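You operate a simulated robot arm through the tools that you are given. There is no shell and no other tool. Be economical: measure what you need, move in short steps, check, and stop when the job is done.

You are at the controls of a simulated two-armed robot. One attempt, no reset.

TASK
Pick up the shampoo bottle with one hand, pass it to the other hand and put it on the vanity. Set down upright: shampoo bottle.
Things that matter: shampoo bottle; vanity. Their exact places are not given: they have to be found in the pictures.

Only the result counts: the job must be done as asked and must still hold three seconds after the hand-in. Knocking over, shifting, dropping, spilling or breaking anything else fails it.

THE ROBOT
Two 7-joint arms with two-finger parallel grippers on one trunk, on a base that drives. Base frame: it is fixed to the floor where the robot stands at the start and does not move with it; the origin is under the middle of the robot, x ahead of it, y to its left, z up. Readings come in m, degrees, newtons and seconds.
The left shoulder is at the start at [0.05, 0.187, 1.085], the right one opposite. With the tool pointing down near the work surface each hand reaches from about 0.1 to 0.66 m from the robot's upright axis, wherever it stands, measured 20 degrees to its own side. Places, roughly: vanity [-0.9, 0.5, 0.8]. Payload 3.43 kg a hand.
The TCP of each hand is the grasp point between the finger pads, 0.03 m short of the fingertips. In the tool frame z runs along the fingers and y along their closing line. The gripper opens to 0.094 m. The fingers are 0.028 m wide and 0.01 m thick; the gripper's body (0.05 by 0.096 m) begins 0.055 m behind the TCP.
Orientation is that of the tool frame in the base frame, as a unit quaternion [x, y, z, w]. With the fingers straight down and closing along the base's y, the tool's x points along the base's -x, its y along +y and its z along -z.

THE INTERFACE
- The arms move only by the tool jog_arm. It takes "left_plan", "right_plan" or both (then of equal length, played together; a hand with none holds still); each is a list of rows, each an object of numbers (a shift or turn left out is 0, a gripper value left out holds the last): "wx", "wy", "wz": the turn, a rotation vector about the tool's x, y, z in units of 120 degrees (1.0 is 120 degrees); "dx", "dy", "dz": the shift along the tool's x, y, z in units of 250 mm (1.0 is 250 mm); "claw": the gripper command, from -1 (fully open) to 1 (shut), values between in proportion. In form: [{"wx": .., "wy": .., "wz": .., "dx": .., "dy": .., "dz": .., "claw": ..}, ...]. A call has 1 to 20 rows; each row is the pose to reach, as a shift and turn from the pose commanded when the call began, along the tool's axes at that moment. A call with a number of a shift or a turn outside -1 to 1 is refused whole. A row lasts 0.2 s, in which the tool goes at most 0.05 m and 8.6 degrees; a call with a longer step from one row to the next is refused whole, and so is a gripper value outside its range. Where a pose cannot be reached the arm comes as near as it can. A force on the tool above 40 N (or 10 N above the force at the start of the call, whichever is more), or a blocked arm, ends the call early, and 0.2 s more pass. The fingers move at their own pace (about 0.153 m/s each) and stop on an object; they squeeze with about 22 N. The grip force told is the motor's: it shows also when the fingers shut on nothing. Time passes only in rows, and 0.2 s behind the last, so rows that repeat a pose let the fingers close. It gives the time, the measured TCP pose, the force on the tool (base axes), the opening and the grip force at its end, in the units of the frame above (readings bear some noise), with the torque about the TCP (base axes, N m) and any sound that the robot's microphone picked up.
- Cameras (640 x 400 px; columns grow to the right, rows downward): "scene" is now at [0.1479, 0.0195, 1.257]; the picture's right is [0.22, -0.98, 0.00], its down [-0.47, -0.11, -0.88] and it looks along [0.86, 0.19, -0.48] (base axes); focal length 289 px, centre (320, 200). "left" rides on the left gripper at [0.076, -0.014, -0.102] in its tool frame; the picture's right is [0.18, 0.98, 0.00], its down [-0.75, 0.14, -0.64] and it looks along [-0.63, 0.12, 0.77] (tool axes); focal length 243 px, centre (320, 200). "right" rides on the right gripper at [0.076, 0.014, -0.103] in its tool frame; the picture's right is [-0.18, 0.98, 0.00], its down [-0.75, -0.14, -0.64] and it looks along [-0.63, -0.12, 0.77] (tool axes); focal length 243 px, centre (320, 200).
- capture(camera): a new picture of that camera. No time passes.
- lift_body(by): slides the trunk up (or, below 0, down) by that many m; the arms and the scene camera ride with it, the base frame stays. It gives what a move gives, with no picture.
- drive_base(legs): drives the robot by 1 to 6 legs, each [ahead, left, turn to the left] in m, m and degrees, along the robot's own axes; the way and the turn of a leg run together, so that a leg with both is an arc; at most 1.5 m and 180 degrees a leg. The arms and the cameras ride along, it lands a little off, and it stops where it bumps. It gives what a move gives.
- pan_tilt(pan, tilt): turns the head with the scene camera to pan (to the left, within 80 degrees either way) and tilt (down, from -29 to 69), counted from straight ahead of the robot. It gives what a move gives.
- locate(camera, pixels): for up to 12 pixels [column, row] of the newest picture of that camera ("zoom" is the newest enlarged one), the place [x, y, z] in the base frame of the surface seen there, good to about 0.003 m. No time passes.
- inspect(camera, box): a new picture of the part [left, top, right, bottom] of that camera's present view, enlarged. No time passes.
- finish_job(): hands the job in; it is judged then, once.

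Go step by step. Measure first, check grasps and placings, and put right what went wrong. The budget is 80 turns and 62 pictures, counting those below and the enlarged ones. Unless the task says otherwise, let go and move clear before handing in, and close with one line.

The tools are called after "Emit:" as a command line: name --argument value ..., lists and objects as JSON in quotes. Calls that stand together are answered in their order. jog_arm: Moves the arms, as the interface text tells. Its arguments: {"type":"object","properties":{"left_plan":{"type":"array","items":{"type":"object","properties":{"wx":{"type":"number"},"wy":{"type":"number"},"wz":{"type":"number"},"dx":{"type":"number"},"dy":{"type":"number"},"dz":{"type":"number"},"claw":{"type":"number"}}}},"right_plan":{"type":"array","items":{"type":"object","properties":{"wx":{"type":"number"},"wy":{"type":"number"},"wz":{"type":"number"},"dx":{"type":"number"},"dy":{"type":"number"},"dz":{"type":"number"},"claw":{"type":"number"}}}}},"required":[]} The other tools are called the same way: lift_body (by) slides the trunk up or down; drive_base (legs) drives the base; pan_tilt (pan, tilt) turns the head that bears the scene camera; capture (camera) takes a picture; locate (camera, pixels) gives the place of the surface under pixels of a picture; inspect (camera, box) takes an enlarged picture of a part of a camera's view; finish_job () hands the job in.

At the start:

```text
t: 0.0
left_tool_pos: [0.333, 0.2285, 1.1142]
left_orientation: [-0.001, 1.0, 0.0, 0.0]
left_ft_force: [0.1, 0.9, 0.3]
left_wrist_torque: [-0.02, 0.02, -0.01]
left_finger_gap: 0.0941
left_finger_force: 0.1
right_tool_pos: [0.3961, -0.0783, 1.0619]
right_orientation: [-0.001, 1.0, 0.0, 0.0]
right_ft_force: [-0.1, 0.3, -0.6]
right_wrist_torque: [-0.01, 0.0, 0.0]
right_finger_gap: 0.0942
right_finger_force: 0.2
trunk travel left (down, up): [-0.3, 0.132]
robot x, y, heading: [0.0012, 0.0016, -0.2]
head pan, tilt: [12.7, 28.7]
```

scene: 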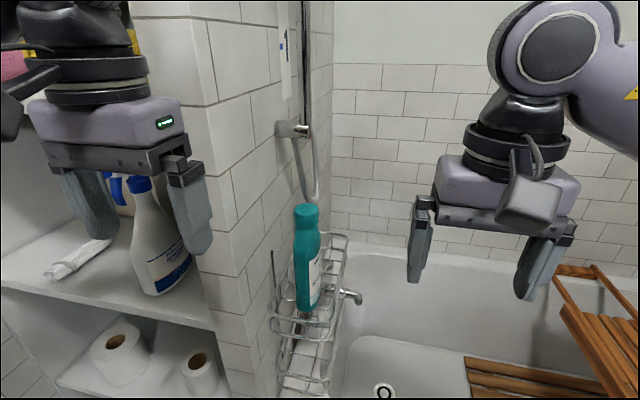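
right: 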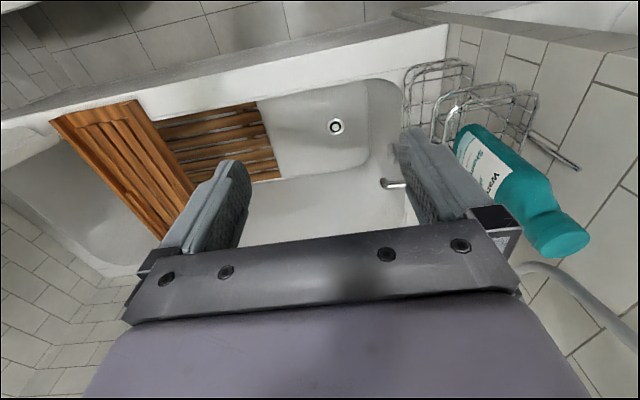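
left: 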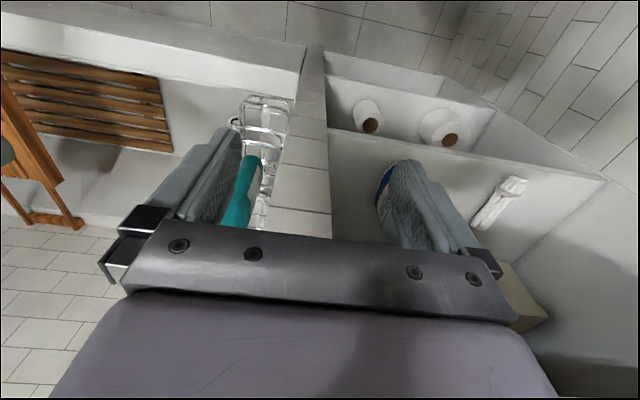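

The teal shampoo bottle stands in a wire caddy at about (307,260) in the scene picture. I'll measure it and the things around it.

Emit:
inspect --camera "scene" --box '[220, 180, 400, 400]'

Emit:
locate --camera "scene" --pixels '[[307, 208], [307, 225], [295, 270], [308, 270], [320, 270], [308, 305], [255, 250], [330, 238], [275, 315], [325, 380], [310, 195], [300, 130]]'

```text
1.82 times, centred on (310, 290) of scene
```

zoom: 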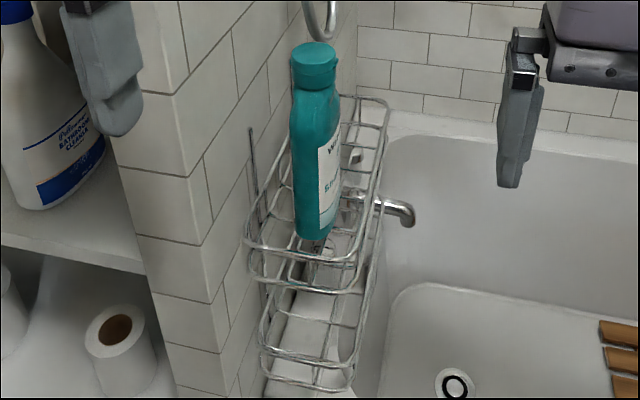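

```text
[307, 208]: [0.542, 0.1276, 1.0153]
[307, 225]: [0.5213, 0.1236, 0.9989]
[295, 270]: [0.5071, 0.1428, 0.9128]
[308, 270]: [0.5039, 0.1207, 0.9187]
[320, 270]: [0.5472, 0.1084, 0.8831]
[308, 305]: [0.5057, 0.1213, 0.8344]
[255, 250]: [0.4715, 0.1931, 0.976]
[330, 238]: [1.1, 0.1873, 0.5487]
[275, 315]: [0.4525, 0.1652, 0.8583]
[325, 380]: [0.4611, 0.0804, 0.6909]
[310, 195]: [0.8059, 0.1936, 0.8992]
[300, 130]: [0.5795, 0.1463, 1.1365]
```

The bottle is near (0.53, 0.12) with its top at z≈1.02, and the tiled wall is at y≈0.19. I need the rim, the bottle's outline and the hose.

Emit:
locate --camera "zoom" --pixels '[[315, 52], [303, 150], [315, 150], [330, 150], [300, 220], [322, 240], [260, 245], [350, 258], [384, 115], [250, 150], [320, 20], [340, 210]]'

Emit:
inspect --camera "right" --box '[380, 40, 640, 300]'

```text
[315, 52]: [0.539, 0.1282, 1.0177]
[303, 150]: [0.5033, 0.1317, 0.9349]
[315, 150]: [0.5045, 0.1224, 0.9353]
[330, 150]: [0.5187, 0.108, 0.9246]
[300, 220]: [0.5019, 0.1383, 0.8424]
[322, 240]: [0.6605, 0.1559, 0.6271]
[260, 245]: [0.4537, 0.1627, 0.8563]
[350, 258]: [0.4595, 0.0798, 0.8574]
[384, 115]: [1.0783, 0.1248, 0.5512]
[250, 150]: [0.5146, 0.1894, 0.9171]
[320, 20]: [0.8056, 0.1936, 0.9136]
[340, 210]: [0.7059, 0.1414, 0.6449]
```

```text
1.54 times, centred on (510, 170) of right
```

zoom: 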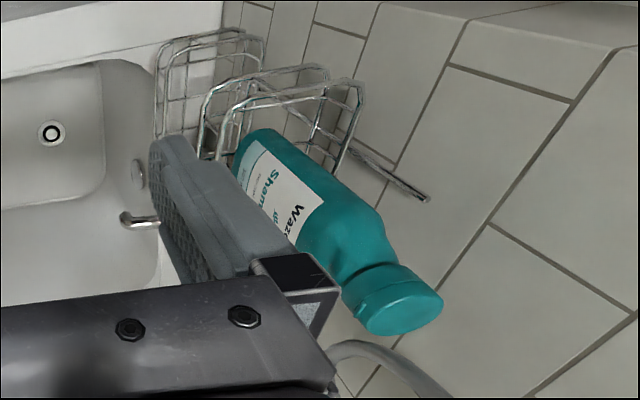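

Emit:
locate --camera "zoom" --pixels '[[400, 310], [390, 270], [430, 300], [345, 215], [300, 165], [250, 150], [305, 245], [360, 265], [350, 90], [240, 110], [380, 350], [430, 195]]'

```text
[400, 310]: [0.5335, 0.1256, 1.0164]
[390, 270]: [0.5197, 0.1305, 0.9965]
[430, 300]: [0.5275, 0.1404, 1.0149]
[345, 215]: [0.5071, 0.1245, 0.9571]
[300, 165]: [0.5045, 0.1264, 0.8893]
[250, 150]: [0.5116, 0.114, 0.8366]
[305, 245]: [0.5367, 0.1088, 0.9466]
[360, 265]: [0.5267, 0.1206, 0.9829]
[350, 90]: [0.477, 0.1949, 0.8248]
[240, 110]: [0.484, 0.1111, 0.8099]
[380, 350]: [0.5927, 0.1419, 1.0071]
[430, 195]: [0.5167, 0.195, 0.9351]
```

The bottle's centre is about (0.535, 0.127), roughly 0.064 m in x and 0.04 m in y, standing z 0.82–1.018; the rim is at z≈0.857. I'll pitch the right hand to 30° below level and draw the left hand back out of the way.

Emit:
jog_arm --right_plan '[{"wy": -0.0625, "claw": -1}, {"wy": -0.125}, {"wy": -0.1875}, {"wy": -0.25}, {"wy": -0.3125}, {"wy": -0.375}, {"wy": -0.4375}, {"wy": -0.5}, {"wy": -0.5}]' --left_plan '[{"dz": -0.05}, {"dz": -0.1, "dx": 0.05}, {"dz": -0.15, "dx": 0.1}, {"dz": -0.2, "dx": 0.15}, {"dz": -0.25, "dx": 0.2}, {"dz": -0.3, "dx": 0.25}, {"dz": -0.35, "dx": 0.3}, {"dz": -0.4, "dx": 0.35}, {"dz": -0.4, "dx": 0.35}]'

Emit:
capture --camera "scene"

```text
t: 2.0
left_tool_pos: [0.2447, 0.2289, 1.2156]
left_orientation: [-0.001, 1.0, -0.001, 0.0]
left_ft_force: [0.5, -0.1, -0.2]
left_wrist_torque: [0.0, 0.0, -0.02]
left_finger_gap: 0.0942
left_finger_force: 0.0
right_tool_pos: [0.3954, -0.0785, 1.0625]
right_orientation: [0.001, 0.866, 0.0, 0.5]
right_ft_force: [0.5, 0.4, 0.0]
right_wrist_torque: [-0.02, -0.02, 0.0]
right_finger_gap: 0.0937
right_finger_force: 0.1
trunk travel left (down, up): [-0.3, 0.132]
robot x, y, heading: [-0.0023, -0.0008, -0.0]
head pan, tilt: [12.7, 28.7]
```

```text
56 pictures are left
```

scene: 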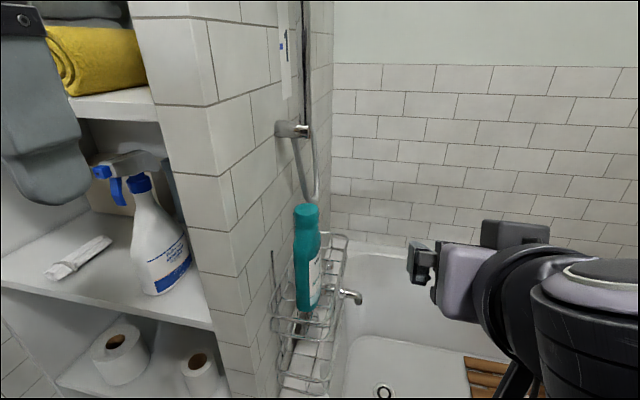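

The way is clear. I'll bring the right hand to a pre-grasp point 0.12 m short of the bottle, yawed 8° away from the wall and partly closed.

Emit:
jog_arm --right_plan '[{"dx": 0.025, "dy": 0.0955, "dz": 0.034, "wx": -0.0072, "wz": -0.0042, "claw": -0.28}, {"dx": 0.05, "dy": 0.191, "dz": 0.068, "wx": -0.0144, "wz": -0.0083}, {"dx": 0.1, "dy": 0.382, "dz": 0.136, "wx": -0.0289, "wz": -0.0167}, {"dx": 0.15, "dy": 0.573, "dz": 0.204, "wx": -0.0433, "wz": -0.025}, {"dx": 0.18, "dy": 0.69, "dz": 0.25, "wx": -0.052, "wz": -0.03}, {"dx": 0.199, "dy": 0.764, "dz": 0.272, "wx": -0.0577, "wz": -0.0333}, {"dx": 0.199, "dy": 0.764, "dz": 0.272, "wx": -0.0577, "wz": -0.0333}]'

Emit:
capture --camera "scene"

Emit:
capture --camera "right"

```text
refused: row 3 steps farther than a row can; nothing moved
```

```text
55 pictures are left
```

scene: 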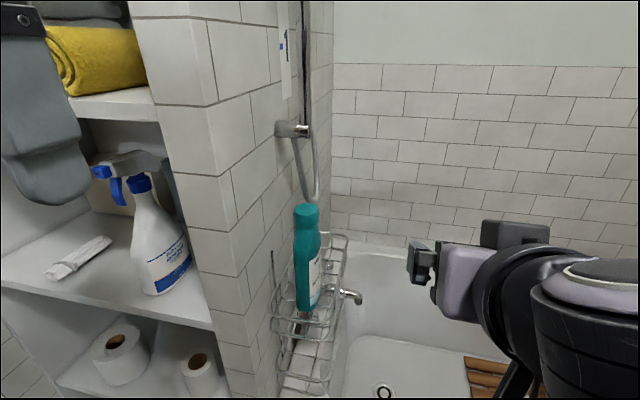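

```text
54 pictures are left
```

right: 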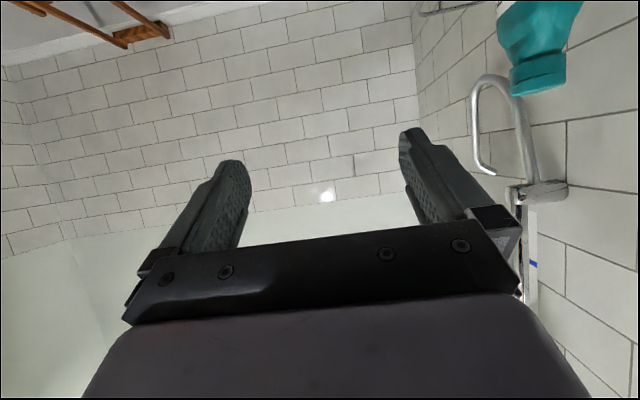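

One row stepped slightly too far, so I'm resending with even smaller steps.

Emit:
jog_arm --right_plan '[{"dx": 0.02, "dy": 0.0764, "dz": 0.0272, "wx": -0.0058, "wz": -0.0033, "claw": -0.28}, {"dx": 0.05, "dy": 0.191, "dz": 0.068, "wx": -0.0144, "wz": -0.0083}, {"dx": 0.09, "dy": 0.3438, "dz": 0.1224, "wx": -0.026, "wz": -0.015}, {"dx": 0.13, "dy": 0.4966, "dz": 0.1768, "wx": -0.0375, "wz": -0.0217}, {"dx": 0.17, "dy": 0.6494, "dz": 0.2312, "wx": -0.049, "wz": -0.0283}, {"dx": 0.199, "dy": 0.764, "dz": 0.272, "wx": -0.0577, "wz": -0.0333}, {"dx": 0.199, "dy": 0.764, "dz": 0.272, "wx": -0.0577, "wz": -0.0333}]'

Emit:
capture --camera "scene"

Emit:
capture --camera "right"

```text
t: 3.6
left_tool_pos: [0.246, 0.2271, 1.2158]
left_orientation: [0.0, 1.0, 0.0, 0.0]
left_ft_force: [0.1, 0.4, 0.5]
left_wrist_torque: [0.03, -0.02, 0.03]
left_finger_gap: 0.0939
left_finger_force: 0.1
right_tool_pos: [0.43, 0.1122, 0.9852]
right_orientation: [-0.06, 0.864, 0.035, 0.498]
right_ft_force: [0.1, 0.5, -0.6]
right_wrist_torque: [0.01, 0.02, 0.03]
right_finger_gap: 0.0603
right_finger_force: 0.1
trunk travel left (down, up): [-0.3, 0.132]
robot x, y, heading: [-0.0031, 0.0029, 0.0]
head pan, tilt: [12.7, 28.7]
```

```text
53 pictures are left
```

scene: 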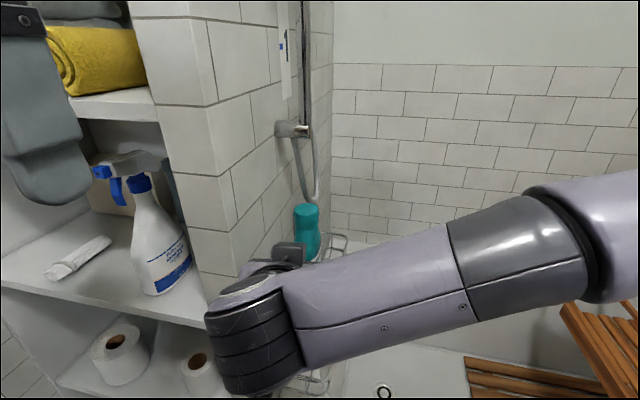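

```text
52 pictures are left
```

right: 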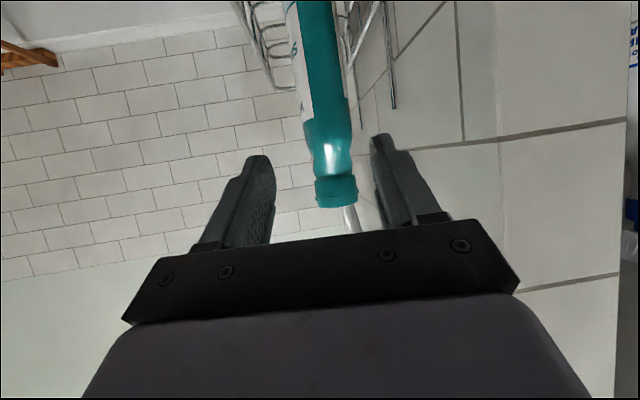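

The bottle (cols 300–355) lies between the fingers. I'll advance 0.12 m along the tool axis.

Emit:
jog_arm --right_plan '[{"dz": 0.08}, {"dz": 0.16}, {"dz": 0.24}, {"dz": 0.32}, {"dz": 0.4}, {"dz": 0.48}, {"dz": 0.48}]'

Emit:
capture --camera "right"

```text
t: 5.2
left_tool_pos: [0.2458, 0.2281, 1.2141]
left_orientation: [-0.001, 1.0, 0.0, -0.001]
left_ft_force: [0.2, -0.7, -0.7]
left_wrist_torque: [0.0, 0.0, 0.01]
left_finger_gap: 0.0941
left_finger_force: 0.1
right_tool_pos: [0.5334, 0.127, 0.9255]
right_orientation: [-0.061, 0.864, 0.035, 0.499]
right_ft_force: [0.4, -0.2, 1.5]
right_wrist_torque: [0.03, 0.0, -0.01]
right_finger_gap: 0.0601
right_finger_force: 0.2
trunk travel left (down, up): [-0.3, 0.132]
robot x, y, heading: [-0.0017, 0.0006, -0.2]
head pan, tilt: [12.7, 28.7]
```

```text
51 pictures are left
```

right: 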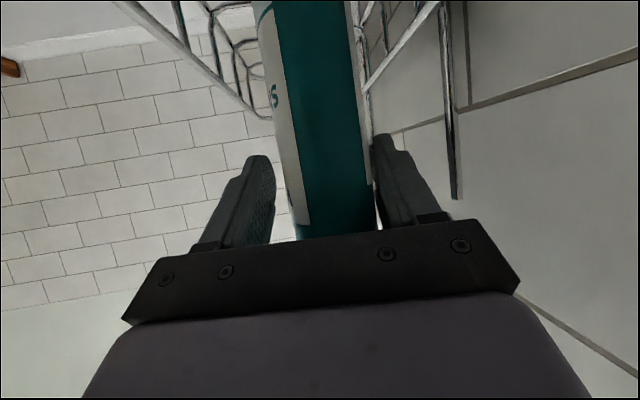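

The body is between both fingers, with nothing touching. Closing.

Emit:
jog_arm --right_plan '[{"claw": 0}, {"claw": 0.3}, {"claw": 1}, {"claw": 1}, {"claw": 1}]'

```text
t: 6.4
left_tool_pos: [0.2462, 0.2275, 1.214]
left_orientation: [-0.001, 1.0, 0.0, 0.001]
left_ft_force: [-0.3, -0.7, 0.6]
left_wrist_torque: [-0.03, 0.0, 0.01]
left_finger_gap: 0.0939
left_finger_force: 0.0
right_tool_pos: [0.5323, 0.1257, 0.9252]
right_orientation: [-0.06, 0.864, 0.034, 0.499]
right_ft_force: [-0.8, 0.7, 0.0]
right_wrist_torque: [0.01, 0.02, -0.01]
right_finger_gap: 0.0484
right_finger_force: 22.3
trunk travel left (down, up): [-0.3, 0.132]
robot x, y, heading: [-0.0027, 0.0016, 0.2]
head pan, tilt: [12.7, 28.7]
```

Held at gap 0.048 m with 22 N. I'll lift it clear of the rim, easing slightly back from the hose.

Emit:
jog_arm --right_plan '[{"dx": -0.035, "dz": -0.02, "claw": 1}, {"dx": -0.07, "dz": -0.04}, {"dx": -0.104, "dz": -0.06}, {"dx": -0.125, "dy": 0.006, "dz": -0.12}, {"dx": -0.145, "dy": 0.012, "dz": -0.18}, {"dx": -0.166, "dy": 0.017, "dz": -0.233}, {"dx": -0.166, "dy": 0.017, "dz": -0.233}]'

Emit:
capture --camera "right"

Emit:
capture --camera "scene"

```text
t: 8.0
left_tool_pos: [0.2467, 0.2283, 1.2144]
left_orientation: [0.0, 1.0, 0.0, 0.0]
left_ft_force: [0.1, -0.4, 0.0]
left_wrist_torque: [0.01, -0.02, 0.01]
left_finger_gap: 0.0939
left_finger_force: 0.1
right_tool_pos: [0.5024, 0.1271, 0.9904]
right_orientation: [-0.061, 0.864, 0.035, 0.499]
right_ft_force: [0.0, 0.2, -2.9]
right_wrist_torque: [0.0, 0.03, 0.0]
right_finger_gap: 0.0479
right_finger_force: 22.1
trunk travel left (down, up): [-0.3, 0.132]
robot x, y, heading: [-0.0001, 0.0038, -0.0]
head pan, tilt: [12.7, 28.7]
```

```text
50 pictures are left
```

right: 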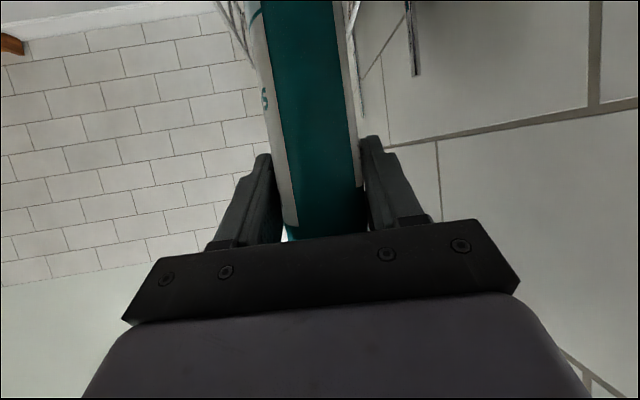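

```text
49 pictures are left
```

scene: 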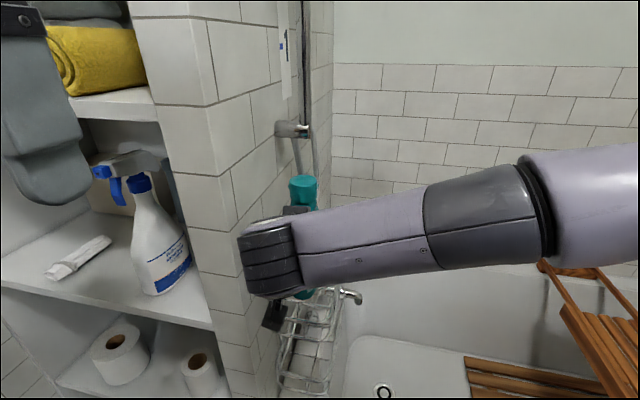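

The bottle is out of the caddy (force −2.9 N). I'll carry it to open space in front of the robot and undo the 8° yaw.

Emit:
jog_arm --right_plan '[{"dx": -0.03, "dy": -0.02, "dz": -0.04}, {"dx": -0.03, "dy": -0.07, "dz": -0.11, "wx": 0.01, "wz": 0.0058}, {"dx": -0.02, "dy": -0.14, "dz": -0.19, "wx": 0.02, "wz": 0.0115}, {"dx": -0.01, "dy": -0.21, "dz": -0.27, "wx": 0.03, "wz": 0.0173}, {"dx": 0.0, "dy": -0.28, "dz": -0.35, "wx": 0.045, "wz": 0.026}, {"dx": 0.013, "dy": -0.352, "dz": -0.423, "wx": 0.0577, "wz": 0.0333}, {"dx": 0.013, "dy": -0.352, "dz": -0.423, "wx": 0.0577, "wz": 0.0333}]'

Emit:
capture --camera "scene"

Emit:
capture --camera "left"

```text
t: 9.6
left_tool_pos: [0.2469, 0.2287, 1.2143]
left_orientation: [0.001, 1.0, 0.0, 0.0]
left_ft_force: [-0.3, 0.9, -0.3]
left_wrist_torque: [0.01, 0.02, -0.01]
left_finger_gap: 0.0942
left_finger_force: 0.0
right_tool_pos: [0.4229, 0.0262, 1.0413]
right_orientation: [0.0, 0.866, -0.001, 0.5]
right_ft_force: [-0.1, -0.6, -3.5]
right_wrist_torque: [0.0, 0.0, -0.01]
right_finger_gap: 0.0483
right_finger_force: 22.1
trunk travel left (down, up): [-0.3, 0.132]
robot x, y, heading: [-0.0028, -0.0002, 0.0]
head pan, tilt: [12.7, 28.7]
```

```text
48 pictures are left
```

scene: 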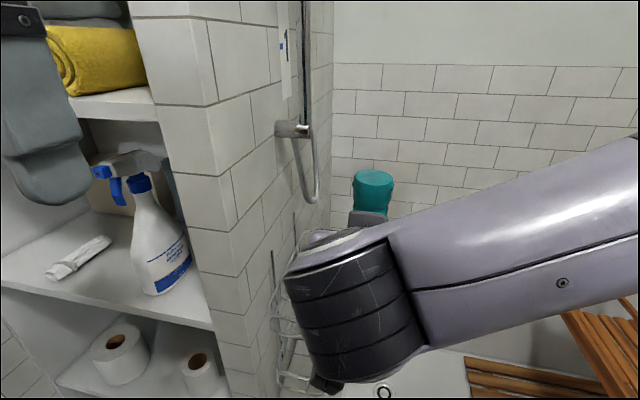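

```text
47 pictures are left
```

left: 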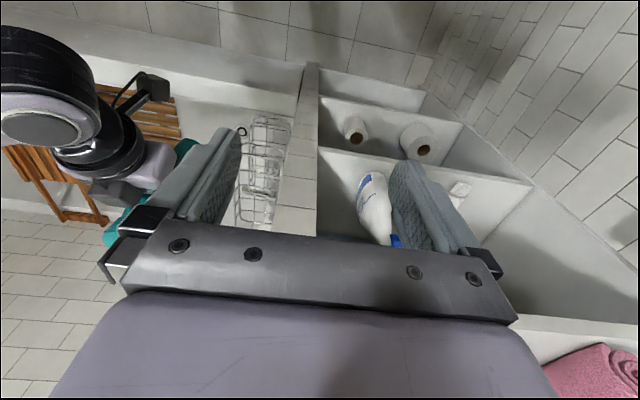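

Emit:
locate --camera "scene" --pixels '[[373, 175], [358, 185], [390, 185], [372, 200], [370, 216], [340, 238], [340, 265], [310, 240], [400, 240], [370, 300], [480, 220], [560, 180]]'

Emit:
inspect --camera "scene" --box '[280, 150, 440, 270]'

```text
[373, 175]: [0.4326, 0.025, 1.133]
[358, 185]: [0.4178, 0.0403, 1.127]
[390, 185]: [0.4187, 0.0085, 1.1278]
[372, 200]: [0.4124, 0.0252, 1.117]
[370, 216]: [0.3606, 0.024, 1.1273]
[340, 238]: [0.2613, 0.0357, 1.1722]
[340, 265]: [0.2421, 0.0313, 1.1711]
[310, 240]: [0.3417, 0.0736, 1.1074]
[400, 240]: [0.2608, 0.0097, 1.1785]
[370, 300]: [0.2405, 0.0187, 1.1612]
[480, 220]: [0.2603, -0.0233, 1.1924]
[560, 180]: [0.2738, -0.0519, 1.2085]
```

```text
3.33 times, centred on (360, 210) of scene
```

zoom: 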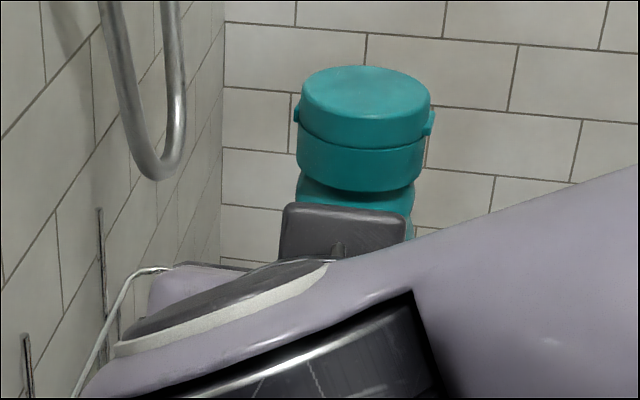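

The cap centre is at about (0.431, 0.025), with its top at z 1.134; the right forearm tops out near z 1.2 at x<0.3. I'll bring the left hand high over the cap.

Emit:
jog_arm --left_plan '[{"dx": -0.089, "dz": -0.09, "claw": -1}, {"dx": -0.178, "dz": -0.183}, {"dx": -0.278, "dy": -0.077, "dz": -0.183}, {"dx": -0.378, "dy": -0.154, "dz": -0.183}, {"dx": -0.45, "dy": -0.286, "dz": -0.183}, {"dx": -0.522, "dy": -0.418, "dz": -0.183}, {"dx": -0.594, "dy": -0.55, "dz": -0.183}, {"dx": -0.666, "dy": -0.682, "dz": -0.183}, {"dx": -0.738, "dy": -0.814, "dz": -0.183}, {"dx": -0.738, "dy": -0.814, "dz": -0.183}]'

Emit:
capture --camera "scene"

Emit:
capture --camera "left"

```text
t: 11.8
left_tool_pos: [0.4322, 0.0246, 1.2605]
left_orientation: [-0.001, 1.0, -0.001, 0.0]
left_ft_force: [-0.4, 0.5, 0.1]
left_wrist_torque: [0.0, 0.01, -0.03]
left_finger_gap: 0.094
left_finger_force: 0.1
right_tool_pos: [0.4233, 0.0288, 1.0411]
right_orientation: [-0.001, 0.866, 0.001, 0.5]
right_ft_force: [-0.4, -0.2, -2.8]
right_wrist_torque: [0.01, 0.01, 0.01]
right_finger_gap: 0.0483
right_finger_force: 21.7
trunk travel left (down, up): [-0.3, 0.132]
robot x, y, heading: [0.0019, 0.0026, -0.3]
head pan, tilt: [12.7, 28.7]
```

```text
45 pictures are left
```

scene: 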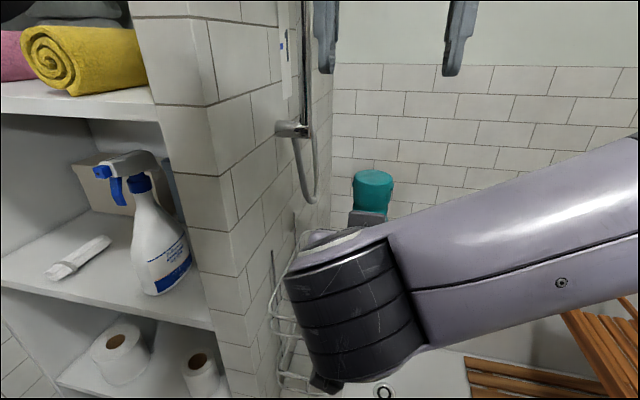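

```text
44 pictures are left
```

left: 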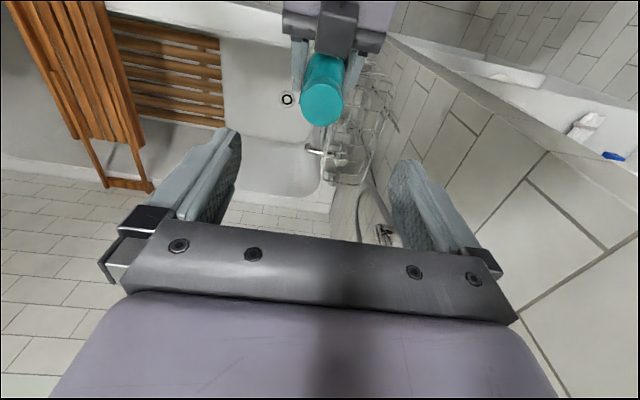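

The left hand is centred over the cap. I'll descend 0.148 m with the fingers partly closed, and look before gripping.

Emit:
jog_arm --left_plan '[{"dz": 0.1, "claw": -0.5}, {"dz": 0.2}, {"dz": 0.3}, {"dz": 0.4}, {"dz": 0.48}, {"dz": 0.54}, {"dz": 0.592}, {"dz": 0.592}]'

Emit:
capture --camera "scene"

Emit:
capture --camera "left"

```text
t: 13.6
left_tool_pos: [0.4313, 0.0252, 1.1114]
left_orientation: [-0.001, 1.0, 0.0, 0.0]
left_ft_force: [0.8, -0.9, -0.7]
left_wrist_torque: [0.02, -0.02, -0.01]
left_finger_gap: 0.0705
left_finger_force: 0.1
right_tool_pos: [0.4224, 0.0276, 1.041]
right_orientation: [0.0, 0.866, 0.0, 0.5]
right_ft_force: [0.4, -0.7, -3.3]
right_wrist_torque: [0.01, 0.04, 0.0]
right_finger_gap: 0.0483
right_finger_force: 22.2
trunk travel left (down, up): [-0.3, 0.132]
robot x, y, heading: [0.0004, 0.0002, 0.0]
head pan, tilt: [12.7, 28.7]
```

```text
43 pictures are left
```

scene: 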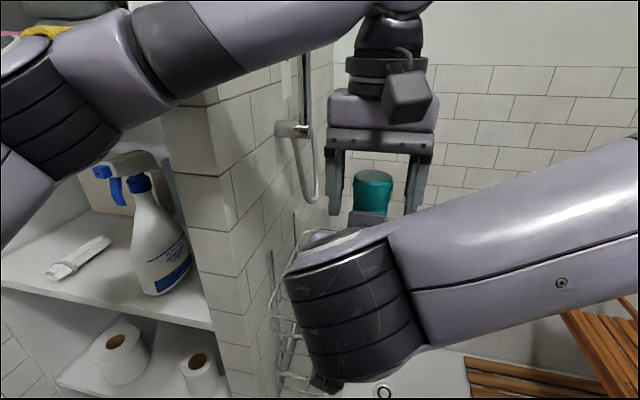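

```text
42 pictures are left
```

left: 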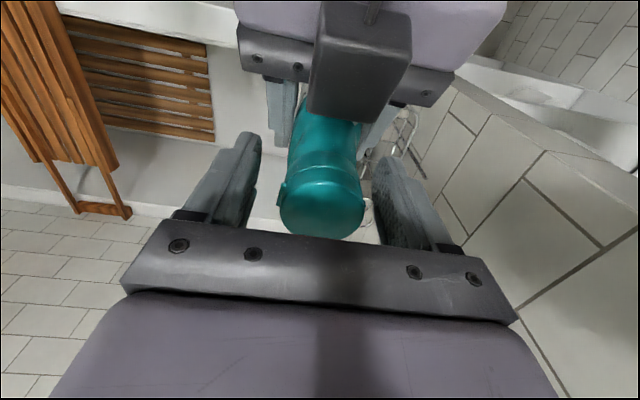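

The fingers straddle the cap (left view cols 280–363) with no contact. Closing the left hand.

Emit:
jog_arm --left_plan '[{"claw": -0.1}, {"claw": 0.1}, {"claw": 1}, {"claw": 1}, {"claw": 1}]'

Emit:
inspect --camera "scene" --box '[280, 80, 480, 280]'

```text
t: 14.8
left_tool_pos: [0.4295, 0.027, 1.112]
left_orientation: [0.0, 1.0, 0.001, 0.0]
left_ft_force: [1.9, 11.0, -0.2]
left_wrist_torque: [0.54, -0.06, -0.04]
left_finger_gap: 0.0409
left_finger_force: 22.0
right_tool_pos: [0.4232, 0.0254, 1.0426]
right_orientation: [0.001, 0.866, -0.001, 0.5]
right_ft_force: [-2.0, -10.4, -1.8]
right_wrist_torque: [0.22, -0.08, -0.06]
right_finger_gap: 0.048
right_finger_force: 22.0
trunk travel left (down, up): [-0.3, 0.132]
robot x, y, heading: [-0.0021, 0.0007, 0.1]
head pan, tilt: [12.7, 28.7]
```

```text
2.00 times, centred on (380, 180) of scene
```

zoom: 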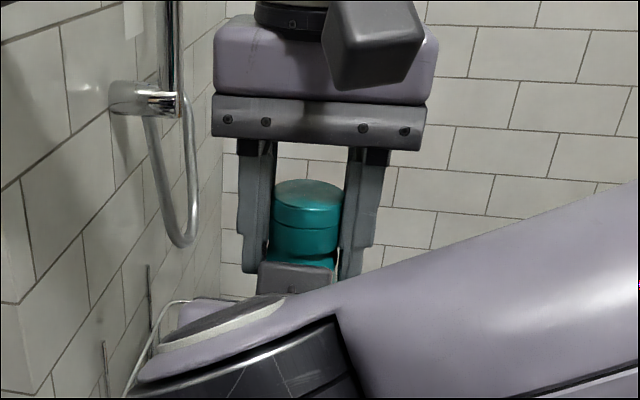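

Both hands hold it, but a side load of about 11 N shows the left is some 2–3 mm off. I'll ease that, then open the right hand.

Emit:
jog_arm --left_plan '[{"dy": 0.006, "claw": 1}, {"dy": 0.01, "claw": 1}, {"dy": 0.01, "claw": 1}]'

```text
t: 15.6
left_tool_pos: [0.4312, 0.027, 1.1132]
left_orientation: [0.0, 1.0, 0.0, 0.0]
left_ft_force: [1.6, 4.4, -0.8]
left_wrist_torque: [0.38, 0.36, 0.08]
left_finger_gap: 0.0409
left_finger_force: 21.3
right_tool_pos: [0.423, 0.0275, 1.0417]
right_orientation: [0.0, 0.866, 0.0, 0.499]
right_ft_force: [-2.0, -3.8, -1.0]
right_wrist_torque: [-0.15, -0.44, -0.12]
right_finger_gap: 0.0481
right_finger_force: 21.8
trunk travel left (down, up): [-0.3, 0.132]
robot x, y, heading: [0.0044, 0.002, 0.3]
head pan, tilt: [12.7, 28.7]
```

The load is down to about 4 N. Opening the right hand.

Emit:
jog_arm --right_plan '[{"claw": 0.0}, {"claw": -0.5}, {"claw": -0.6}, {"claw": -0.6}]'

Emit:
capture --camera "right"

```text
t: 16.6
left_tool_pos: [0.4298, 0.0269, 1.1132]
left_orientation: [0.0, 1.0, 0.0, 0.0]
left_ft_force: [0.2, 0.1, 0.5]
left_wrist_torque: [-0.02, -0.03, -0.03]
left_finger_gap: 0.0405
left_finger_force: 21.8
right_tool_pos: [0.4233, 0.0272, 1.0409]
right_orientation: [0.0, 0.866, 0.0, 0.5]
right_ft_force: [-0.4, 0.7, -0.2]
right_wrist_torque: [0.06, 0.01, -0.01]
right_finger_gap: 0.0756
right_finger_force: 0.0
trunk travel left (down, up): [-0.3, 0.132]
robot x, y, heading: [0.0014, -0.005, -0.1]
head pan, tilt: [12.7, 28.7]
```

```text
40 pictures are left
```

right: 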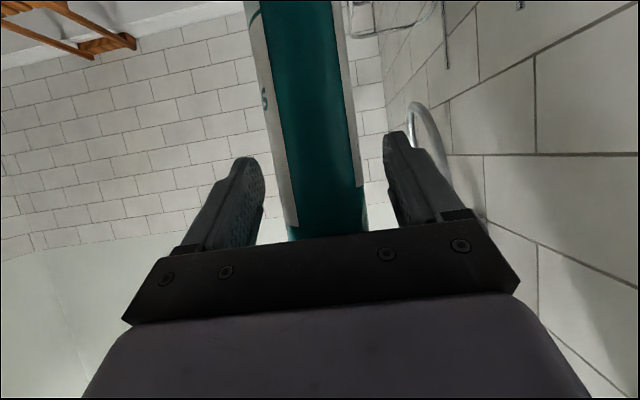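

The right hand is open and the bottle hangs from the left. I'll slide the left hand 0.1 m forward out of the open fingers and check its load.

Emit:
jog_arm --left_plan '[{"dx": -0.04}, {"dx": -0.12}, {"dx": -0.2}, {"dx": -0.3}, {"dx": -0.4}, {"dx": -0.4}]'

Emit:
capture --camera "right"

Emit:
capture --camera "scene"

```text
t: 18.0
left_tool_pos: [0.5327, 0.0276, 1.1105]
left_orientation: [0.001, 1.0, 0.001, -0.001]
left_ft_force: [0.3, -0.4, -3.2]
left_wrist_torque: [-0.01, 0.04, 0.01]
left_finger_gap: 0.0406
left_finger_force: 22.2
right_tool_pos: [0.425, 0.0268, 1.0405]
right_orientation: [0.0, 0.866, 0.0, 0.499]
right_ft_force: [0.3, -0.3, -0.4]
right_wrist_torque: [-0.02, 0.0, 0.02]
right_finger_gap: 0.0754
right_finger_force: 0.1
trunk travel left (down, up): [-0.3, 0.132]
robot x, y, heading: [0.0017, -0.0008, 0.1]
head pan, tilt: [12.7, 28.7]
```

```text
39 pictures are left
```

right: 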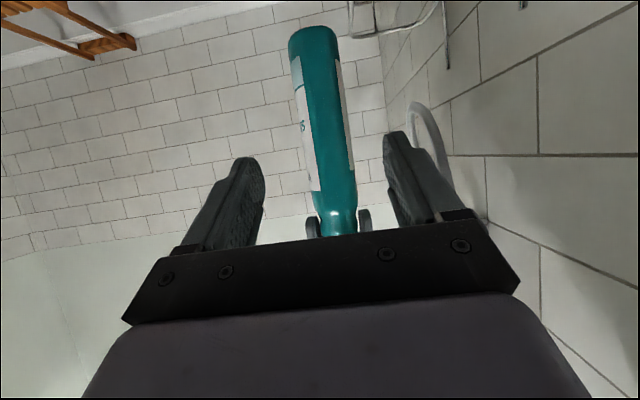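

```text
38 pictures are left
```

scene: 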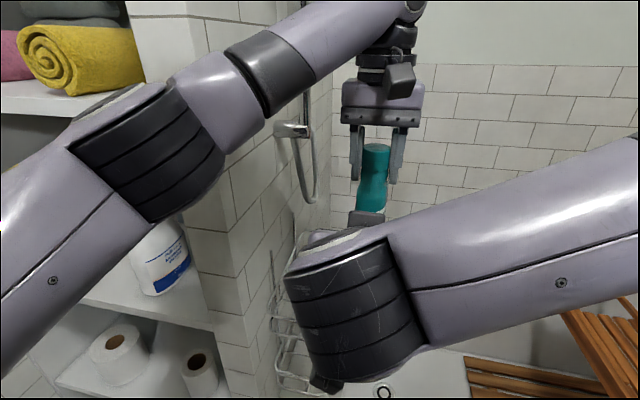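

The left hand carries it alone now (−3.2 N). I'll withdraw the right hand to its own side and point it down again.

Emit:
jog_arm --right_plan '[{"dx": 0.02, "dy": -0.12, "dz": -0.04}, {"dx": 0.04, "dy": -0.3, "dz": -0.08}, {"dx": 0.08, "dy": -0.48, "dz": -0.14}, {"dx": 0.12, "dy": -0.64, "dz": -0.208, "wy": 0.06}, {"dx": 0.12, "dy": -0.72, "dz": -0.208, "wy": 0.12}, {"dx": 0.12, "dy": -0.72, "dz": -0.208, "wy": 0.18}, {"dx": 0.12, "dy": -0.72, "dz": -0.208, "wy": 0.24}, {"dx": 0.12, "dy": -0.72, "dz": -0.208, "wy": 0.3}, {"dx": 0.12, "dy": -0.72, "dz": -0.208, "wy": 0.36}, {"dx": 0.12, "dy": -0.72, "dz": -0.208, "wy": 0.42}, {"dx": 0.12, "dy": -0.72, "dz": -0.208, "wy": 0.48}, {"dx": 0.12, "dy": -0.72, "dz": -0.208, "wy": 0.5}]'

Emit:
capture --camera "scene"

```text
t: 20.6
left_tool_pos: [0.5309, 0.0278, 1.1126]
left_orientation: [-0.002, 1.0, 0.001, 0.0]
left_ft_force: [-0.4, 0.2, -3.7]
left_wrist_torque: [-0.02, 0.01, -0.04]
left_finger_gap: 0.0404
left_finger_force: 22.1
right_tool_pos: [0.3618, -0.1528, 1.0399]
right_orientation: [0.0, 1.0, 0.0, -0.001]
right_ft_force: [0.7, 0.5, 0.1]
right_wrist_torque: [0.0, -0.02, -0.02]
right_finger_gap: 0.0751
right_finger_force: 0.1
right hand out of reach, approached as far as the arm can: row 4
trunk travel left (down, up): [-0.3, 0.132]
robot x, y, heading: [-0.0024, -0.0004, -0.1]
head pan, tilt: [12.7, 28.7]
```

```text
37 pictures are left
```

scene: 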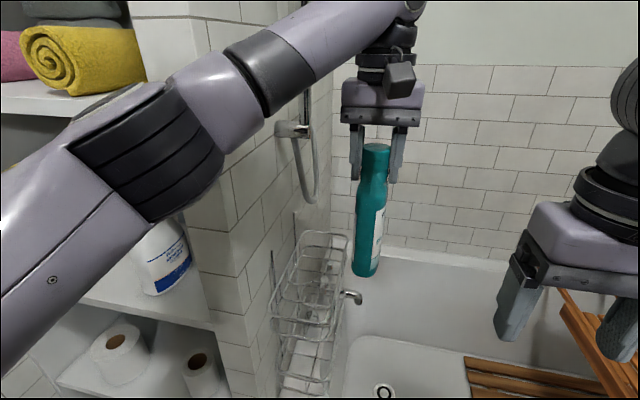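

The bottle hangs at cols 355–390. I'll check its uprightness and how close the shelf unit is before driving.

Emit:
locate --camera "scene" --pixels '[[374, 150], [372, 190], [366, 235], [363, 268], [375, 272], [210, 60], [100, 325], [150, 130], [60, 120], [560, 290], [610, 380], [420, 250]]'

Emit:
inspect --camera "scene" --box '[300, 120, 440, 300]'

```text
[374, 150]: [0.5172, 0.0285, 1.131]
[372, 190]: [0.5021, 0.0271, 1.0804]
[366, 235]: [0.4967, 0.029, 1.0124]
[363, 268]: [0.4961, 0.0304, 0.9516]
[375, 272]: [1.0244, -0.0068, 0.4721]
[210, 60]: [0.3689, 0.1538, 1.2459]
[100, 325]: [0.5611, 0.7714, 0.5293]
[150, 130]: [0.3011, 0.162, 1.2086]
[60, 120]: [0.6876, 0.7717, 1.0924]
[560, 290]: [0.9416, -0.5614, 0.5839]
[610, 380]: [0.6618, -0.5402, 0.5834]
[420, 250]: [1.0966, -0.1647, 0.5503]
```

```text
2.22 times, centred on (370, 210) of scene
```

zoom: 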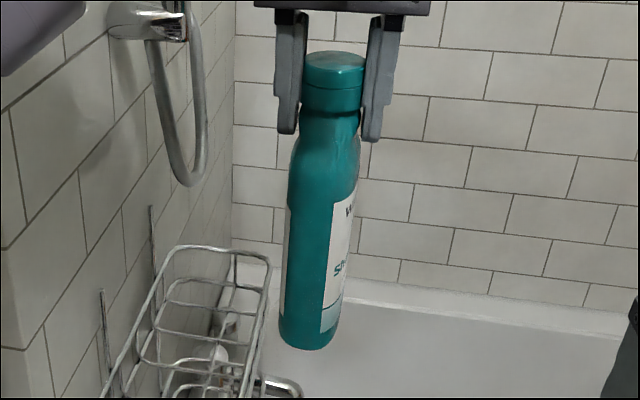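

The bottle hangs essentially upright. I'll draw it back toward the body, then look left and right before driving.

Emit:
locate --camera "zoom" --pixels '[[300, 338], [308, 345], [330, 335], [335, 60]]'

Emit:
jog_arm --left_plan '[{"dx": 0.08}, {"dx": 0.2, "dy": 0.04, "dz": -0.03}, {"dx": 0.32, "dy": 0.08, "dz": -0.06}, {"dx": 0.44, "dy": 0.16, "dz": -0.1}, {"dx": 0.56, "dy": 0.24, "dz": -0.1}, {"dx": 0.64, "dy": 0.28, "dz": -0.1}, {"dx": 0.64, "dy": 0.28, "dz": -0.1}]' --right_plan '[{"dx": 0.04}, {"dx": 0.1}, {"dx": 0.16}, {"dx": 0.22}, {"dx": 0.28}, {"dx": 0.28}, {"dx": 0.28}]'

Emit:
pan_tilt --pan 80 --tilt 30

Emit:
capture --camera "scene"

Emit:
pan_tilt --pan -80 --tilt 30

Emit:
capture --camera "scene"

```text
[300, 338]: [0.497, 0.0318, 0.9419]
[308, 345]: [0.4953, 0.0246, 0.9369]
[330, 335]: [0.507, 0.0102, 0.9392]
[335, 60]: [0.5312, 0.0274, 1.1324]
```

```text
t: 22.2
left_tool_pos: [0.3711, 0.0991, 1.137]
left_orientation: [-0.001, 1.0, 0.0, 0.0]
left_ft_force: [0.1, -0.2, -2.6]
left_wrist_torque: [0.01, 0.02, -0.02]
left_finger_gap: 0.0405
left_finger_force: 21.9
right_tool_pos: [0.2938, -0.1525, 1.0394]
right_orientation: [0.0, 1.0, -0.001, 0.0]
right_ft_force: [-0.5, 0.1, -0.1]
right_wrist_torque: [-0.01, -0.02, -0.01]
right_finger_gap: 0.0751
right_finger_force: 0.1
trunk travel left (down, up): [-0.3, 0.132]
robot x, y, heading: [0.0007, 0.0013, 0.2]
head pan, tilt: [12.7, 28.7]
```

```text
t: 23.6
left_tool_pos: [0.3699, 0.0972, 1.1387]
left_orientation: [0.0, 1.0, -0.001, 0.0]
left_ft_force: [-0.9, 1.0, -3.3]
left_wrist_torque: [-0.02, 0.02, 0.0]
left_finger_gap: 0.0405
left_finger_force: 21.8
right_tool_pos: [0.2932, -0.1531, 1.0399]
right_orientation: [0.001, 1.0, 0.0, 0.0]
right_ft_force: [-0.2, 0.5, 0.1]
right_wrist_torque: [0.0, -0.02, 0.03]
right_finger_gap: 0.0752
right_finger_force: 0.1
trunk travel left (down, up): [-0.3, 0.132]
robot x, y, heading: [0.0015, -0.0021, 0.0]
head pan, tilt: [80.0, 30.0]
```

```text
35 pictures are left
```

scene: 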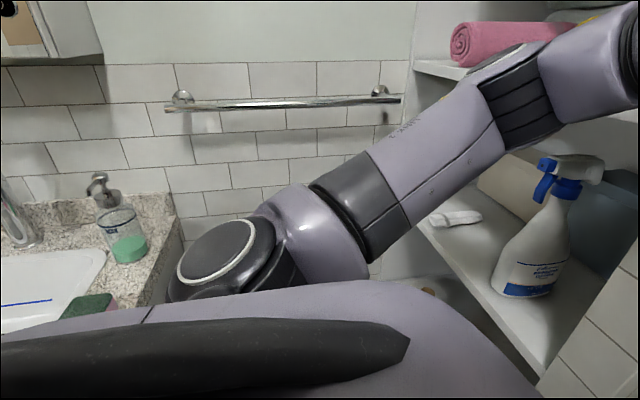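

```text
t: 26.0
left_tool_pos: [0.3708, 0.0964, 1.138]
left_orientation: [0.0, 1.0, -0.001, 0.0]
left_ft_force: [0.7, 0.0, -2.3]
left_wrist_torque: [-0.01, 0.07, 0.02]
left_finger_gap: 0.0405
left_finger_force: 22.4
right_tool_pos: [0.2928, -0.1533, 1.0409]
right_orientation: [0.0, 1.0, -0.001, -0.001]
right_ft_force: [0.5, 0.1, 0.5]
right_wrist_torque: [-0.01, -0.01, -0.01]
right_finger_gap: 0.0752
right_finger_force: 0.0
trunk travel left (down, up): [-0.3, 0.132]
robot x, y, heading: [-0.0001, 0.0023, 0.3]
head pan, tilt: [-80.0, 30.0]
```

```text
34 pictures are left
```

scene: 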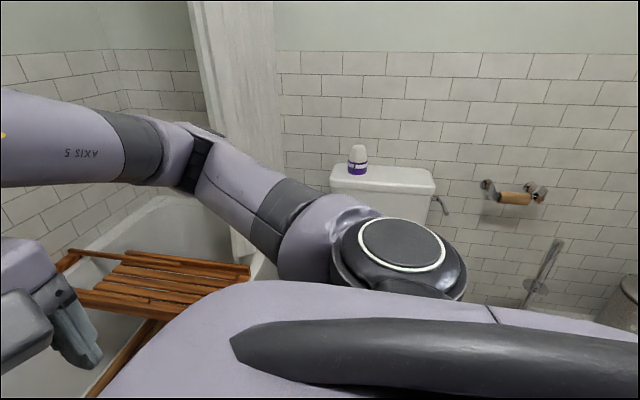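

Emit:
locate --camera "scene" --pixels '[[385, 190], [345, 185], [360, 60], [515, 198], [545, 270], [625, 320], [230, 265], [80, 295], [130, 395], [240, 200], [180, 240], [600, 290]]'

Emit:
pan_tilt --pan 80 --tilt 45

Emit:
capture --camera "scene"

```text
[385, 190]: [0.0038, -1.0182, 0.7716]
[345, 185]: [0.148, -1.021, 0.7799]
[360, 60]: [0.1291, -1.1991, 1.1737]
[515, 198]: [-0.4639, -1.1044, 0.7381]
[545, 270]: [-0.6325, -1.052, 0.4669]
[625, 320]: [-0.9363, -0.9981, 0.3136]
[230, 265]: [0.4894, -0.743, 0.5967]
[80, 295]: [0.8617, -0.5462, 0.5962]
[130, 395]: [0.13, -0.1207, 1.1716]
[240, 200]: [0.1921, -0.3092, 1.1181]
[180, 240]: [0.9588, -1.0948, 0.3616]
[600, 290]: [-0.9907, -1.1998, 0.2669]
```

```text
t: 28.5
left_tool_pos: [0.3706, 0.0963, 1.1364]
left_orientation: [0.001, 1.0, 0.0, 0.0]
left_ft_force: [0.0, -0.4, -2.8]
left_wrist_torque: [0.02, 0.02, 0.02]
left_finger_gap: 0.0407
left_finger_force: 22.3
right_tool_pos: [0.2927, -0.1523, 1.0404]
right_orientation: [0.001, 1.0, 0.0, 0.0]
right_ft_force: [0.4, -0.4, 0.6]
right_wrist_torque: [-0.02, -0.03, -0.01]
right_finger_gap: 0.0751
right_finger_force: 0.1
trunk travel left (down, up): [-0.3, 0.132]
robot x, y, heading: [-0.003, 0.0, 0.0]
head pan, tilt: [80.0, 45.0]
```

```text
33 pictures are left
```

scene: 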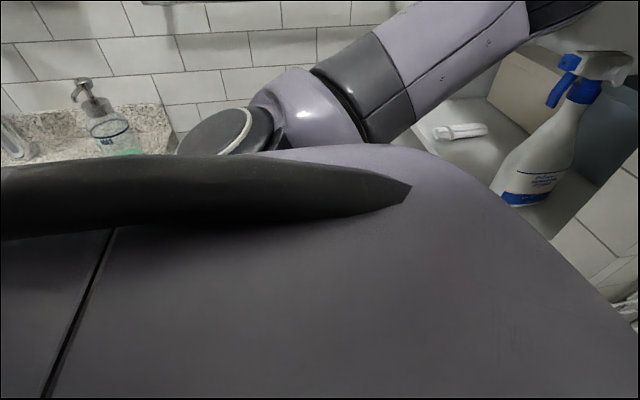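

Emit:
locate --camera "scene" --pixels '[[150, 110], [165, 130], [20, 120], [60, 150], [110, 130], [130, 75], [10, 160], [560, 190], [500, 215], [440, 130]]'

Emit:
pan_tilt --pan 0 --tilt 65

Emit:
capture --camera "scene"

```text
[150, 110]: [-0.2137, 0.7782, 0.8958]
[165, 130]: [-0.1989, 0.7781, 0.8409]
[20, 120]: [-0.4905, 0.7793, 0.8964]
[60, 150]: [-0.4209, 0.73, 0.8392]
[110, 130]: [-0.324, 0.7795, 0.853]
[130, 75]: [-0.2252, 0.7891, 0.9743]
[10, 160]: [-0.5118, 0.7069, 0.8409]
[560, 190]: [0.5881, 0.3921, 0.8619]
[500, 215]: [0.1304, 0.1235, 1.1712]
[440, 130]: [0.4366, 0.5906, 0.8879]
```

```text
t: 30.0
left_tool_pos: [0.3713, 0.0973, 1.1366]
left_orientation: [0.0, 1.0, 0.0, 0.0]
left_ft_force: [-0.1, -0.2, -4.1]
left_wrist_torque: [-0.01, 0.01, -0.03]
left_finger_gap: 0.0404
left_finger_force: 21.9
right_tool_pos: [0.2928, -0.1534, 1.0405]
right_orientation: [0.0, 1.0, 0.0, -0.001]
right_ft_force: [0.5, -0.6, -0.5]
right_wrist_torque: [-0.01, 0.02, -0.02]
right_finger_gap: 0.0751
right_finger_force: 0.1
trunk travel left (down, up): [-0.3, 0.132]
robot x, y, heading: [-0.0012, -0.001, -0.1]
head pan, tilt: [0.0, 65.0]
```

```text
32 pictures are left
```

scene: 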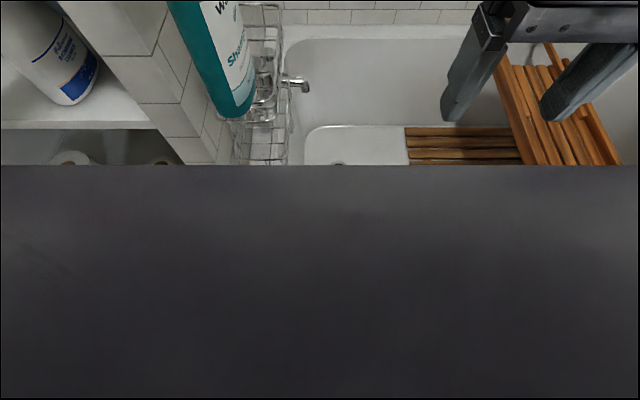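

The vanity counter (z≈0.84) starts at about x=−0.2 and runs behind-left of me along the y≈0.78 wall, with a soap dispenser near that end. I'll raise the trunk for clearance, back off and turn partly to look.

Emit:
lift_body --by 0.13

Emit:
drive_base --legs '[[-0.25, -0.1, 0], [0, 0, 35]]'

Emit:
pan_tilt --pan 60 --tilt 35

Emit:
capture --camera "scene"

```text
t: 31.6
left_tool_pos: [0.3703, 0.0966, 1.2667]
left_orientation: [0.0, 1.0, 0.0, 0.0]
left_ft_force: [-0.8, -0.4, -4.3]
left_wrist_torque: [-0.03, 0.0, -0.05]
left_finger_gap: 0.0406
left_finger_force: 21.9
right_tool_pos: [0.2919, -0.1536, 1.1702]
right_orientation: [-0.001, 1.0, 0.0, 0.0]
right_ft_force: [-0.4, 0.0, 0.4]
right_wrist_torque: [0.0, 0.0, 0.0]
right_finger_gap: 0.075
right_finger_force: 0.0
trunk travel left (down, up): [-0.43, 0.002]
robot x, y, heading: [0.0019, 0.0018, -0.3]
head pan, tilt: [0.0, 65.0]
```

```text
t: 35.2
left_tool_pos: [-0.0027, 0.1923, 1.266]
left_orientation: [-0.3, 0.954, 0.0, 0.0]
left_ft_force: [0.1, 0.0, -4.4]
left_wrist_torque: [-0.01, -0.01, 0.03]
left_finger_gap: 0.0403
left_finger_force: 21.4
right_tool_pos: [0.0764, -0.0584, 1.1709]
right_orientation: [-0.3, 0.954, 0.001, 0.0]
right_ft_force: [-0.1, -0.3, 0.2]
right_wrist_torque: [0.01, 0.0, -0.04]
right_finger_gap: 0.0751
right_finger_force: 0.0
trunk travel left (down, up): [-0.43, 0.002]
robot x, y, heading: [-0.2494, -0.1034, 34.9]
head pan, tilt: [0.0, 65.0]
```

```text
t: 36.5
left_tool_pos: [-0.0017, 0.191, 1.2682]
left_orientation: [-0.301, 0.954, 0.001, 0.001]
left_ft_force: [0.6, 0.3, -3.1]
left_wrist_torque: [-0.01, 0.02, -0.02]
left_finger_gap: 0.0403
left_finger_force: 22.0
right_tool_pos: [0.077, -0.0574, 1.1707]
right_orientation: [-0.299, 0.954, 0.001, 0.0]
right_ft_force: [0.5, 0.8, -0.5]
right_wrist_torque: [0.0, 0.03, -0.02]
right_finger_gap: 0.0753
right_finger_force: 0.0
trunk travel left (down, up): [-0.43, 0.002]
robot x, y, heading: [-0.2552, -0.1035, 34.9]
head pan, tilt: [60.0, 35.0]
```

```text
31 pictures are left
```

scene: 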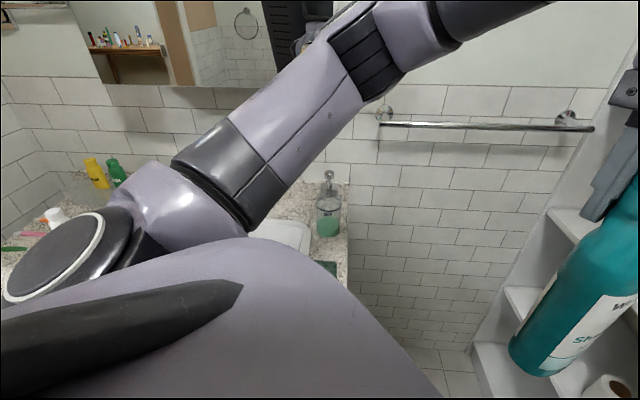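

Emit:
locate --camera "scene" --pixels '[[346, 240], [346, 270], [330, 268], [328, 215], [300, 240], [265, 230], [95, 175], [115, 175], [55, 215], [30, 235], [110, 30], [440, 360]]'

Emit:
inspect --camera "scene" --box '[0, 130, 360, 355]'

```text
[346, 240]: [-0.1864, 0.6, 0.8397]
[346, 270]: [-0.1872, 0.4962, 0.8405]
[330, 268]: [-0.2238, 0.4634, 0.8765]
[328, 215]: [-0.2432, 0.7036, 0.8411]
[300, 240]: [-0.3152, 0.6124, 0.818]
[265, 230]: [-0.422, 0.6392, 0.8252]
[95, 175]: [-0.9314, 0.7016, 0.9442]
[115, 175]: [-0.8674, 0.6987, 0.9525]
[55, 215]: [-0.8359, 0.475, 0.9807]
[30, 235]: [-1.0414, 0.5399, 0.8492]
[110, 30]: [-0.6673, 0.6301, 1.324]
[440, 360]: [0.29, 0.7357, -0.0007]
```

```text
1.78 times, centred on (180, 242) of scene
```

zoom: 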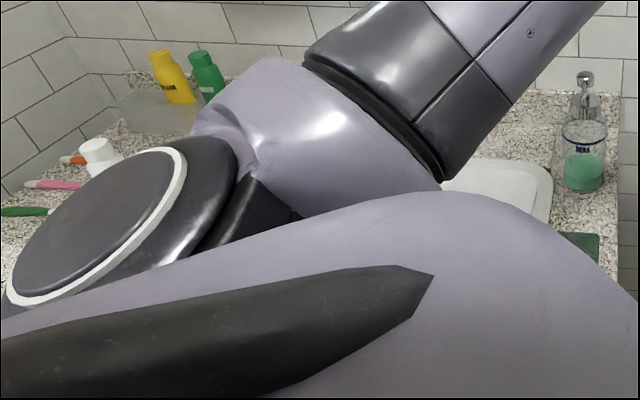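

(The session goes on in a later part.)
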